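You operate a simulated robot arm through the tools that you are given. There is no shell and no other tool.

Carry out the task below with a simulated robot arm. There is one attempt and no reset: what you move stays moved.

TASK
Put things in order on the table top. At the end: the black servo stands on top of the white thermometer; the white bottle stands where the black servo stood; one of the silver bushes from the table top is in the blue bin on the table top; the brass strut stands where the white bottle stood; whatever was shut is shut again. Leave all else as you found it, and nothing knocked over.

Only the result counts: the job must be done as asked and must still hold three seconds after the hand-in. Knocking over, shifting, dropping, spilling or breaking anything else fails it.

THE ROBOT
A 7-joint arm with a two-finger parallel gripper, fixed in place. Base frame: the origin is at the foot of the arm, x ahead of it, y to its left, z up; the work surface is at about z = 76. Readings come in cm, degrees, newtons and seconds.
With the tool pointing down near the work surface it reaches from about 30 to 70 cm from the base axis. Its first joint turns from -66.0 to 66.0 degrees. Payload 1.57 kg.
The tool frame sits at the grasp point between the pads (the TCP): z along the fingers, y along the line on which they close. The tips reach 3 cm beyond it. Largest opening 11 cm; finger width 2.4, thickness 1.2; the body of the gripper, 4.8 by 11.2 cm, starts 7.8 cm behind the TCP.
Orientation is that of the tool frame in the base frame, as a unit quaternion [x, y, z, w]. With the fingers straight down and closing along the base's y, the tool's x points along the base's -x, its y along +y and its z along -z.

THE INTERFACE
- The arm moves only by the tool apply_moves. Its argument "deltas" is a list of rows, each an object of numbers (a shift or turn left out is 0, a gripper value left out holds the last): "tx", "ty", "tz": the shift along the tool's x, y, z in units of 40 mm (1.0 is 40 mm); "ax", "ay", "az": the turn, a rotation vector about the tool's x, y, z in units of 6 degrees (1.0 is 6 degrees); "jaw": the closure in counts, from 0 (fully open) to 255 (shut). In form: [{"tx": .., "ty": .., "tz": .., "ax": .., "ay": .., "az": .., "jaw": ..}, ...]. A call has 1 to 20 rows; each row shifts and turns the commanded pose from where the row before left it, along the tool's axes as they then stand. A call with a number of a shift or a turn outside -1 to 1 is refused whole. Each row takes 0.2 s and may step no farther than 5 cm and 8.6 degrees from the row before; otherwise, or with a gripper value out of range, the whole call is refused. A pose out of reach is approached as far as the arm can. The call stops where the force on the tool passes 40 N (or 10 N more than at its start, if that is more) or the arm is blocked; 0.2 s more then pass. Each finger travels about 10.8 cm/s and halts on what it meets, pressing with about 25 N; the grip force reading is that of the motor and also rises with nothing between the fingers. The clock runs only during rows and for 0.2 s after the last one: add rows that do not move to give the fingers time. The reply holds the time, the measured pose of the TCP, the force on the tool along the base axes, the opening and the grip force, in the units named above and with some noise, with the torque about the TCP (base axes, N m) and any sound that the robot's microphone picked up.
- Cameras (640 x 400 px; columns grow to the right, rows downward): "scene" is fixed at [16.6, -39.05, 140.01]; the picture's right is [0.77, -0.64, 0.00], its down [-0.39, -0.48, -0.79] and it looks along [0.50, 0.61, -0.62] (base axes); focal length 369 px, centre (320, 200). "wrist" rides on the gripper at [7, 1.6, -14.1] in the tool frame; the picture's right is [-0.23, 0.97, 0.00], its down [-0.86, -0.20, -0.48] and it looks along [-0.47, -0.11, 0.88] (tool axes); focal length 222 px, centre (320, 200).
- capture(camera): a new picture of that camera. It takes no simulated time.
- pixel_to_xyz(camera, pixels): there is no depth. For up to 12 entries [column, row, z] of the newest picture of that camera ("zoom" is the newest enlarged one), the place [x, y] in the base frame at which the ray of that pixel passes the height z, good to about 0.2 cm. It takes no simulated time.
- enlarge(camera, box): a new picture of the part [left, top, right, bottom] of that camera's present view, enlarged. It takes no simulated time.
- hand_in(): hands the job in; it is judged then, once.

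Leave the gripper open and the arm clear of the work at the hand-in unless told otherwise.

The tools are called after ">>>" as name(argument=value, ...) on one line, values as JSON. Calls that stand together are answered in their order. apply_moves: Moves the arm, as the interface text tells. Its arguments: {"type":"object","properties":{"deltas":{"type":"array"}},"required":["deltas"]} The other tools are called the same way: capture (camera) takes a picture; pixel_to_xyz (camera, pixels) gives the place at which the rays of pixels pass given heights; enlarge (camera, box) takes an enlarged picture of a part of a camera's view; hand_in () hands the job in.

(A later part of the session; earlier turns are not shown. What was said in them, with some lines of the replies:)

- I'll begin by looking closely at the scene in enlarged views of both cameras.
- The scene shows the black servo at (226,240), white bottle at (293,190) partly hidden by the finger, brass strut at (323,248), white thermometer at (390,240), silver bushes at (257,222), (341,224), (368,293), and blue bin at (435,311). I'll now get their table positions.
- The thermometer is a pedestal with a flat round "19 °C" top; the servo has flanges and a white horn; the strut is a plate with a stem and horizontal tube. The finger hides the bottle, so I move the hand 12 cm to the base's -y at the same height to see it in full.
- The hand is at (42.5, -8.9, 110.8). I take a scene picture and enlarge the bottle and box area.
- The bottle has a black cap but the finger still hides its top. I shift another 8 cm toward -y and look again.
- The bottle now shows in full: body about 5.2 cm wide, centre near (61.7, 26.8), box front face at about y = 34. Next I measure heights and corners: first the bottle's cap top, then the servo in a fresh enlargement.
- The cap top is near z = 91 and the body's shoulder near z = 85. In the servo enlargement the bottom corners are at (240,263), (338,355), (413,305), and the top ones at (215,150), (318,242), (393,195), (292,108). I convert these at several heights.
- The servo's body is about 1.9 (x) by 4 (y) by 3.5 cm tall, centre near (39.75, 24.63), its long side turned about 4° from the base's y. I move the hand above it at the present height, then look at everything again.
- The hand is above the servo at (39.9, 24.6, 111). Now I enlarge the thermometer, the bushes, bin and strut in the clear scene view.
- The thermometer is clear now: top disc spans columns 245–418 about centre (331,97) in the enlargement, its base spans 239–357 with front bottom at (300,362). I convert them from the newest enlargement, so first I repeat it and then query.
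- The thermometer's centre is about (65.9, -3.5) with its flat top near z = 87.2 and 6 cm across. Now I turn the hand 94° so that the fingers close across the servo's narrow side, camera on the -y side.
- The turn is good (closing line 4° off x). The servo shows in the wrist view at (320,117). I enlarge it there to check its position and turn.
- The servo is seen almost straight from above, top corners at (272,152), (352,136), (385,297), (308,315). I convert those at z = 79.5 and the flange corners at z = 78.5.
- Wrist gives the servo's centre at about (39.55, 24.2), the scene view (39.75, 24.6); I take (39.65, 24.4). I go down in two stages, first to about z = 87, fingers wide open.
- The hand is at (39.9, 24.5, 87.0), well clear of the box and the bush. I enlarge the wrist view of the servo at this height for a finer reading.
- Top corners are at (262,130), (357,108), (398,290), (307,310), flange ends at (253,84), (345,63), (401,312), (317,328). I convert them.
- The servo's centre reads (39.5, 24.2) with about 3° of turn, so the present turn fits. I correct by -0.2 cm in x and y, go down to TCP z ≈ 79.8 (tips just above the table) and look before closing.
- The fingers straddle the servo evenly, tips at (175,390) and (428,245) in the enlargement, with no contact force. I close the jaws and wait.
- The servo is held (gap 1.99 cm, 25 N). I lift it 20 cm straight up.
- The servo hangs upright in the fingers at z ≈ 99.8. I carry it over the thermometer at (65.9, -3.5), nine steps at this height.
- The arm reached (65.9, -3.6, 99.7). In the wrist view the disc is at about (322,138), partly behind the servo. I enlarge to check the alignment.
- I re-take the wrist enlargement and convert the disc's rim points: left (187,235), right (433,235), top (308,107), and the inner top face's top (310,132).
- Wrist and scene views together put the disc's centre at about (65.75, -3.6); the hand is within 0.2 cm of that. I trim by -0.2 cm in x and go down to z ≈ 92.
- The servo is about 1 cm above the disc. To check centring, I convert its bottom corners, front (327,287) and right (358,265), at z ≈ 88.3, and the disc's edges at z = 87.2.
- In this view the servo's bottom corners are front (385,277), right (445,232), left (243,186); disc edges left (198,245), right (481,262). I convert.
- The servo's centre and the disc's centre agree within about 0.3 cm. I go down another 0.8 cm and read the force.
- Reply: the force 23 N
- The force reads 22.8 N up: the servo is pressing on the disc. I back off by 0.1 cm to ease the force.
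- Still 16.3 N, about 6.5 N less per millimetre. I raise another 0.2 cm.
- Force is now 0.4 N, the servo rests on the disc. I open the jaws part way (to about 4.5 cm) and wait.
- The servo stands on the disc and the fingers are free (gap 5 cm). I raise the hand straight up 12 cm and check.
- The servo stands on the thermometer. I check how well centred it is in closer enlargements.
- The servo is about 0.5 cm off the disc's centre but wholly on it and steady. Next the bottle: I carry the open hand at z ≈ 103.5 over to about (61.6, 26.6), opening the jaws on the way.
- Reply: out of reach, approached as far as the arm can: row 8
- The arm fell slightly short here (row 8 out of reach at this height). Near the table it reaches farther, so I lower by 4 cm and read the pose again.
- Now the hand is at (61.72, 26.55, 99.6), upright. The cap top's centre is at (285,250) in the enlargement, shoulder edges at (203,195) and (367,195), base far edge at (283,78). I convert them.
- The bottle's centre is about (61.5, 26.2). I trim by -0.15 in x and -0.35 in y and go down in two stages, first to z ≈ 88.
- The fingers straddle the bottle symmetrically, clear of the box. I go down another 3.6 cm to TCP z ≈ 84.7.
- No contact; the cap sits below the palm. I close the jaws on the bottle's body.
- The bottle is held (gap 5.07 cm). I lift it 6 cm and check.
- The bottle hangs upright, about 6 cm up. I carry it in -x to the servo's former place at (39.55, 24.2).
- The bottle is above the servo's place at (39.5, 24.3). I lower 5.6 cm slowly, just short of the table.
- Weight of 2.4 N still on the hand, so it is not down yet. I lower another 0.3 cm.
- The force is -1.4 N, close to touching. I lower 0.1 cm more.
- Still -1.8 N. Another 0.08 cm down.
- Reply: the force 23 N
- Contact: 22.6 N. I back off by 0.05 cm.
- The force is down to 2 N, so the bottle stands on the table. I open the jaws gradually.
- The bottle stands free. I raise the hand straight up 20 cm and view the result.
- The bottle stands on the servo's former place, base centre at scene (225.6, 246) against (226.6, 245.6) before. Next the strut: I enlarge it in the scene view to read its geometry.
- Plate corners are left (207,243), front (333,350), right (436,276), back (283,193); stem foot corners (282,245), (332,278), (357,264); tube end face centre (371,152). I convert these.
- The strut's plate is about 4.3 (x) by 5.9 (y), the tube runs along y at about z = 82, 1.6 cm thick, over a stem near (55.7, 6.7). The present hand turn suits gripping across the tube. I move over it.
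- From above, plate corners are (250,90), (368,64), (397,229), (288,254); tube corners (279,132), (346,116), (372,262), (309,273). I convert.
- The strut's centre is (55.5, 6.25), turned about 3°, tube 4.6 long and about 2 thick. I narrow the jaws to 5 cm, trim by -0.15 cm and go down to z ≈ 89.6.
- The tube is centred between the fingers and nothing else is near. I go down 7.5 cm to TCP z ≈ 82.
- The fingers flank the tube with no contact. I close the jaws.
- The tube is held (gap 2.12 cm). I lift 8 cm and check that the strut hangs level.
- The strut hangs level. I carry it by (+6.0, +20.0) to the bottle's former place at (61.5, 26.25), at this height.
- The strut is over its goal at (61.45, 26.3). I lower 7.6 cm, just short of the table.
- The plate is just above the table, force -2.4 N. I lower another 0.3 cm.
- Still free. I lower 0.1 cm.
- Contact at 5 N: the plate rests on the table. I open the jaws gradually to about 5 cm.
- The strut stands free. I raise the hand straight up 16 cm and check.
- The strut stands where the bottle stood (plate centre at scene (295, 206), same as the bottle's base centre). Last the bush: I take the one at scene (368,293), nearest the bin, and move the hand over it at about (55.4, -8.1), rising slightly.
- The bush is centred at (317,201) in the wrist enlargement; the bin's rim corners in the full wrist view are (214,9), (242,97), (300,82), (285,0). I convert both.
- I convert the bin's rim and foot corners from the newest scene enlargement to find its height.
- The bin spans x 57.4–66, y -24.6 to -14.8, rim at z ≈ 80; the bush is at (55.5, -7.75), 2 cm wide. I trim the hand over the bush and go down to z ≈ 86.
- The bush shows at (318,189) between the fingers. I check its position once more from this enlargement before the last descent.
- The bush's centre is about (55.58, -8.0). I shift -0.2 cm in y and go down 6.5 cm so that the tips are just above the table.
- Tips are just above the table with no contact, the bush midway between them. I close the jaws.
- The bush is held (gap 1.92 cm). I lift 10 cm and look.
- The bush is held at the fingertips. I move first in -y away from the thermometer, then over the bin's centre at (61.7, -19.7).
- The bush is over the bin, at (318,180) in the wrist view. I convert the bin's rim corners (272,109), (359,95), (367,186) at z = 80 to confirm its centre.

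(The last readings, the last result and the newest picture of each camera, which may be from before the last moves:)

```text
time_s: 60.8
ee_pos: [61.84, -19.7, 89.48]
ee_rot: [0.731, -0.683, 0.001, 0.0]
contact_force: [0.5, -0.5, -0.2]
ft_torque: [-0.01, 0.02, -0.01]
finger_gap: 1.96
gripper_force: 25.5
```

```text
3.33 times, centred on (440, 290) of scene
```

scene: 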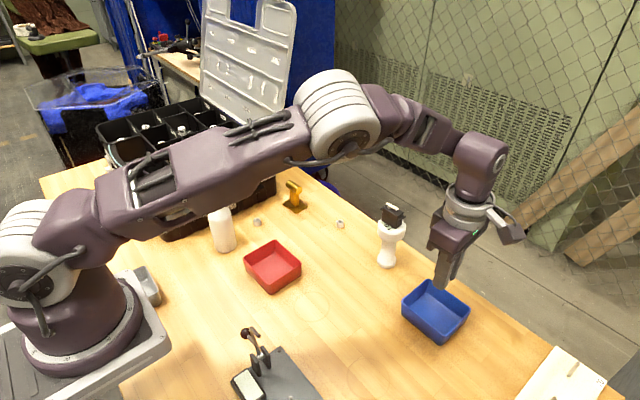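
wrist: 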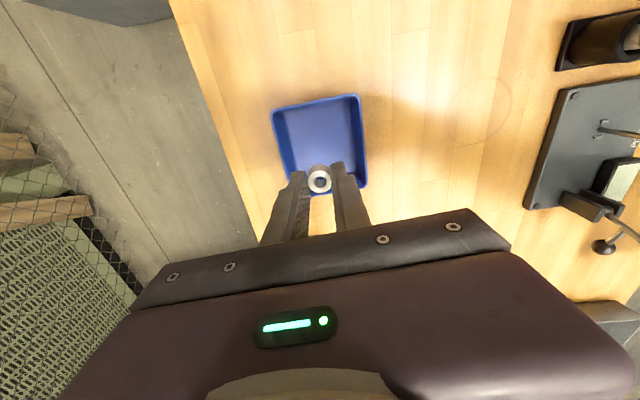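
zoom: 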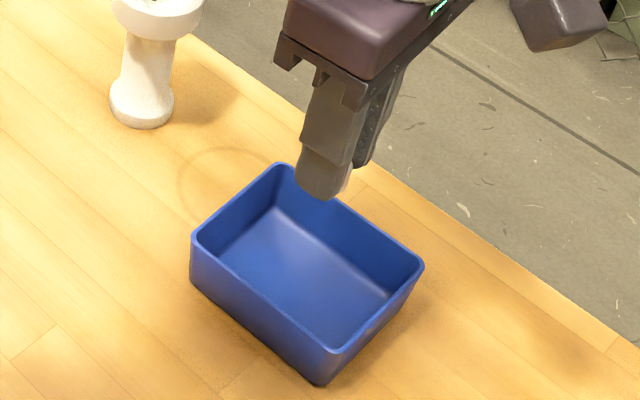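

The bin's centre is about (61.5, -19.9), the bush within 0.4 cm of it. I trim and go down 6 cm, then check.

>>> apply_moves(deltas=[{"tx": 0.05, "ty": 0.085, "tz": 0.5}, {"tz": 0.5}, {"tz": 0.5}, {}])

>>> enlarge(camera="scene", box=[380, 230, 500, 350])

>>> enlarge(camera="wrist", box=[250, 80, 390, 220])

```text
time_s: 61.8
ee_pos: [61.46, -19.98, 83.54]
ee_rot: [0.73, -0.683, 0.0, 0.0]
contact_force: [0.1, 0.7, -0.5]
ft_torque: [-0.01, 0.0, -0.05]
finger_gap: 1.93
gripper_force: 25.4
```

```text
3.33 times, centred on (440, 290) of scene
```

zoom: 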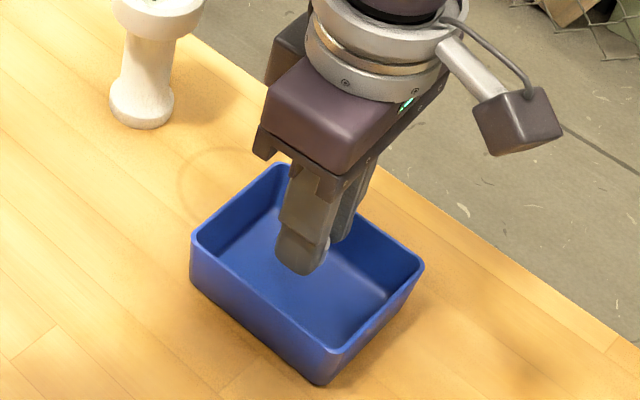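

```text
2.86 times, centred on (320, 150) of wrist
```

zoom: 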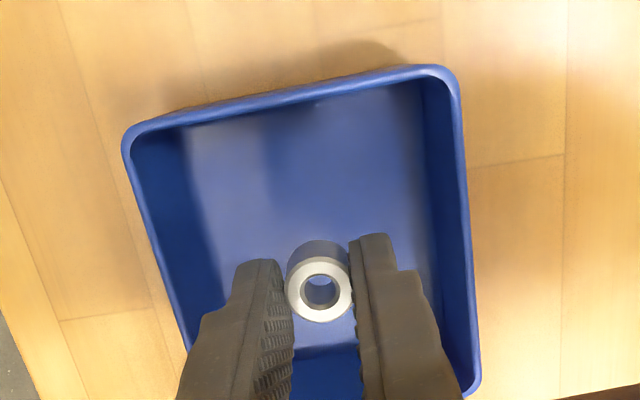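

The bush is going well inside the bin's walls. I lower another 2.8 cm.

>>> apply_moves(deltas=[{"tz": 0.4}, {"tz": 0.3}, {}])

>>> enlarge(camera="scene", box=[380, 250, 480, 350])

```text
time_s: 62.6
ee_pos: [61.5, -19.87, 80.66]
ee_rot: [0.731, -0.683, 0.0, -0.001]
contact_force: [-0.6, 0.0, 0.5]
ft_torque: [0.04, 0.01, 0.0]
finger_gap: 1.94
gripper_force: 24.6
```

```text
4.00 times, centred on (430, 300) of scene
```

zoom: 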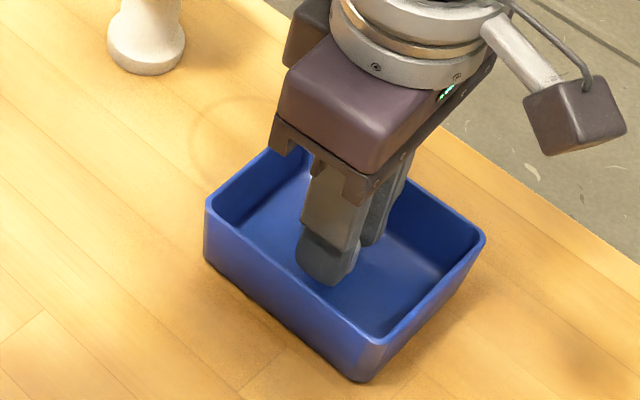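

No contact yet. I lower 0.4 cm more and read the force.

>>> apply_moves(deltas=[{"tz": 0.1}, {}])

```text
time_s: 63.2
ee_pos: [61.6, -19.86, 80.21]
ee_rot: [0.731, -0.682, 0.0, 0.0]
contact_force: [-0.2, -0.1, -0.6]
ft_torque: [0.01, -0.04, 0.01]
finger_gap: 1.92
gripper_force: 24.9
```

Still free. I lower 0.25 cm.

>>> apply_moves(deltas=[{"tz": 0.0625}, {}])

```text
time_s: 63.8
ee_pos: [61.52, -19.86, 80.13]
ee_rot: [0.731, -0.682, 0.0, 0.0]
contact_force: [-0.3, -0.2, -1.0]
ft_torque: [-0.01, -0.01, 0.0]
finger_gap: 1.91
gripper_force: 24.8
```

Still no contact. Another 0.12 cm.

>>> apply_moves(deltas=[{"tz": 0.03}, {}])

```text
time_s: 64.4
ee_pos: [61.35, -19.96, 79.98]
ee_rot: [0.73, -0.683, -0.001, 0.0]
contact_force: [0.3, 0.1, 1.6]
ft_torque: [-0.01, 0.03, -0.01]
finger_gap: 1.93
gripper_force: 24.7
```

The force turned to +1.6 N, so the bush is at the bin's floor. I open the jaws gradually to about 3.7 cm, which stays inside the walls.

>>> apply_moves(deltas=[{"jaw": 205}, {"jaw": 195}, {"jaw": 180}, {"jaw": 170}, {}, {}])

>>> enlarge(camera="wrist", box=[250, 100, 390, 240])

```text
time_s: 65.8
ee_pos: [61.42, -19.96, 79.79]
ee_rot: [0.731, -0.682, 0.0, 0.0]
contact_force: [0.0, 0.2, -0.3]
ft_torque: [0.01, 0.0, 0.03]
finger_gap: 3.65
gripper_force: 0.1
```

```text
2.86 times, centred on (320, 170) of wrist
```

zoom: 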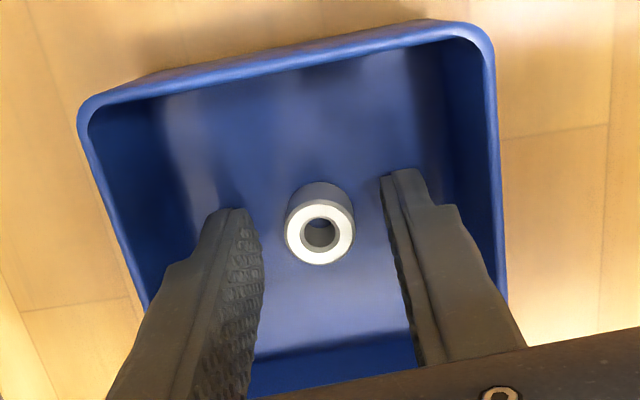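

The bush stands in the bin with the fingers clear of it. I raise the hand straight up 24 cm.

>>> apply_moves(deltas=[{"tz": -0.4}, {"tz": -0.8}, {"tz": -1}, {"tz": -1}, {"tz": -1}, {"tz": -0.8}, {}])

>>> capture(camera="scene")

>>> capture(camera="wrist")

```text
time_s: 67.4
ee_pos: [61.45, -19.87, 99.96]
ee_rot: [0.73, -0.683, 0.0, 0.0]
contact_force: [-0.2, -0.2, 0.0]
ft_torque: [0.0, 0.02, 0.01]
finger_gap: 3.66
gripper_force: 0.1
```

```text
taken
```

scene: 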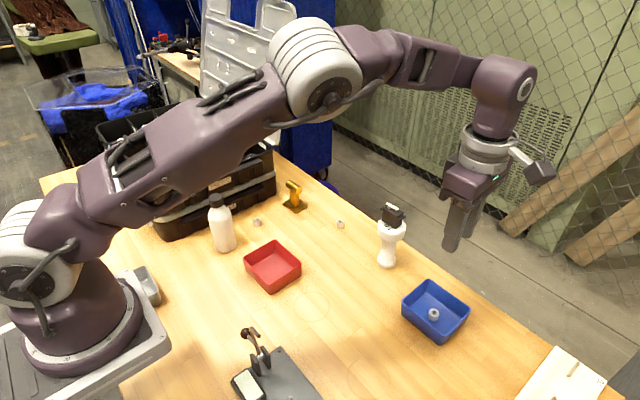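

```text
taken
```

wrist: 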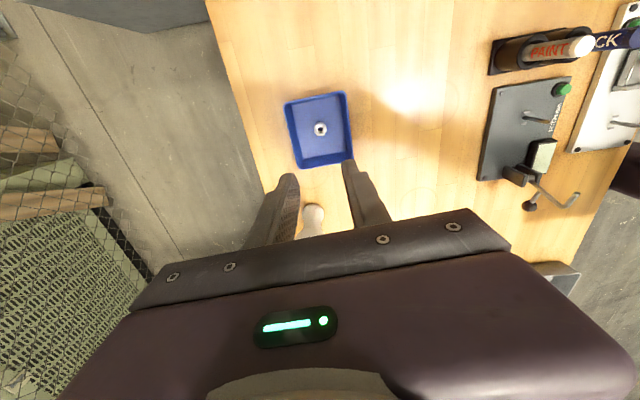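

Everything seems in place: the bush is in the bin at scene (434,314). I draw the hand back and up to a clear place near the start pose, jaws open, and then check each item.

>>> apply_moves(deltas=[{"tx": -0.68, "ty": 0.747, "tz": -0.45}, {"tx": -0.68, "ty": 0.747, "tz": -0.45, "jaw": 0}, {"tx": -0.68, "ty": 0.747, "tz": -0.45}, {"tx": -0.68, "ty": 0.747, "tz": -0.45}, {"tx": -0.68, "ty": 0.747, "tz": -0.45}, {"tx": -0.68, "ty": 0.747, "tz": -0.45}, {}, {}, {}])

>>> capture(camera="scene")

>>> enlarge(camera="scene", box=[190, 160, 430, 310])

>>> enlarge(camera="scene", box=[350, 190, 480, 350])

```text
time_s: 69.4
ee_pos: [42.22, -4.78, 110.72]
ee_rot: [0.73, -0.683, 0.0, 0.0]
contact_force: [0.4, -0.5, -0.4]
ft_torque: [-0.02, -0.01, 0.0]
finger_gap: 11.01
gripper_force: 0.1
```

```text
taken
```

scene: 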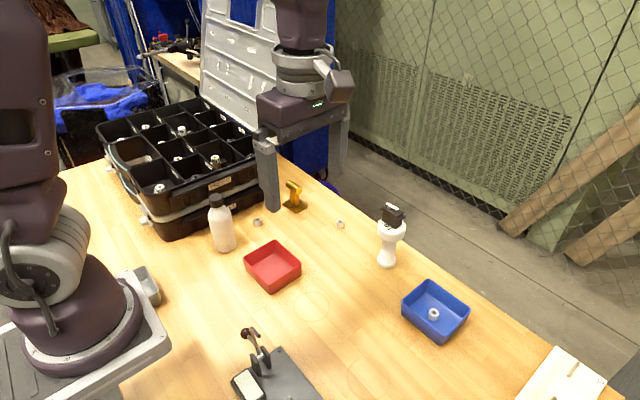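

```text
2.67 times, centred on (310, 235) of scene
```

zoom: 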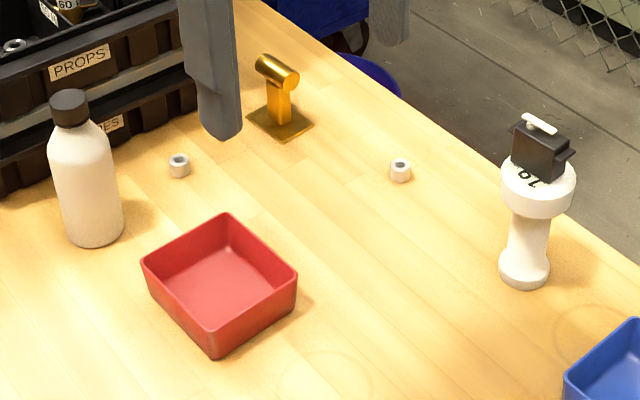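

```text
2.50 times, centred on (415, 270) of scene
```

zoom: 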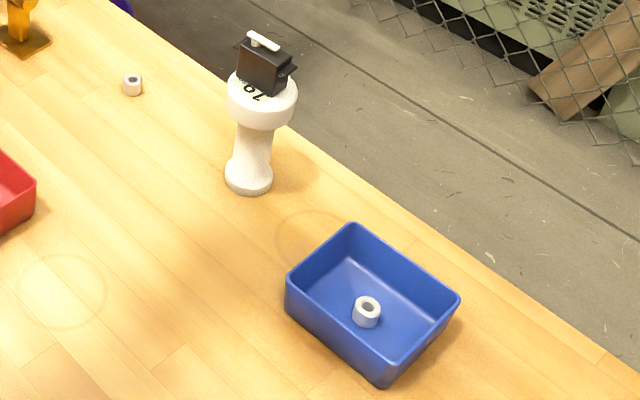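

All items check out: the servo is on the thermometer (whose base has not moved), the bottle is on the servo's place, the strut is on the bottle's place, and one bush is in the blue bin. Nothing shut was opened, the other bushes and trays are as before, the jaws are open and the arm is clear. I hand in the job.

>>> hand_in()

```text
The job is handed in.
```

I finished the job and handed it in. The final pictures showed everything standing as asked, but I haven't seen the judge's result.

- **Servo:** it stands on top of the white thermometer, about 0.5 cm off centre but fully on the disc. The thermometer's base has not moved.
- **Bottle:** it stands upright where the servo stood.
- **Strut:** it stands upright where the bottle stood.
- **Bush:** the silver bush nearest the blue bin is now on the floor of that bin.

Nothing that was shut had to be opened. The other two bushes and the red tray looked as they did at the start. The gripper is open and the arm is clear of the table.
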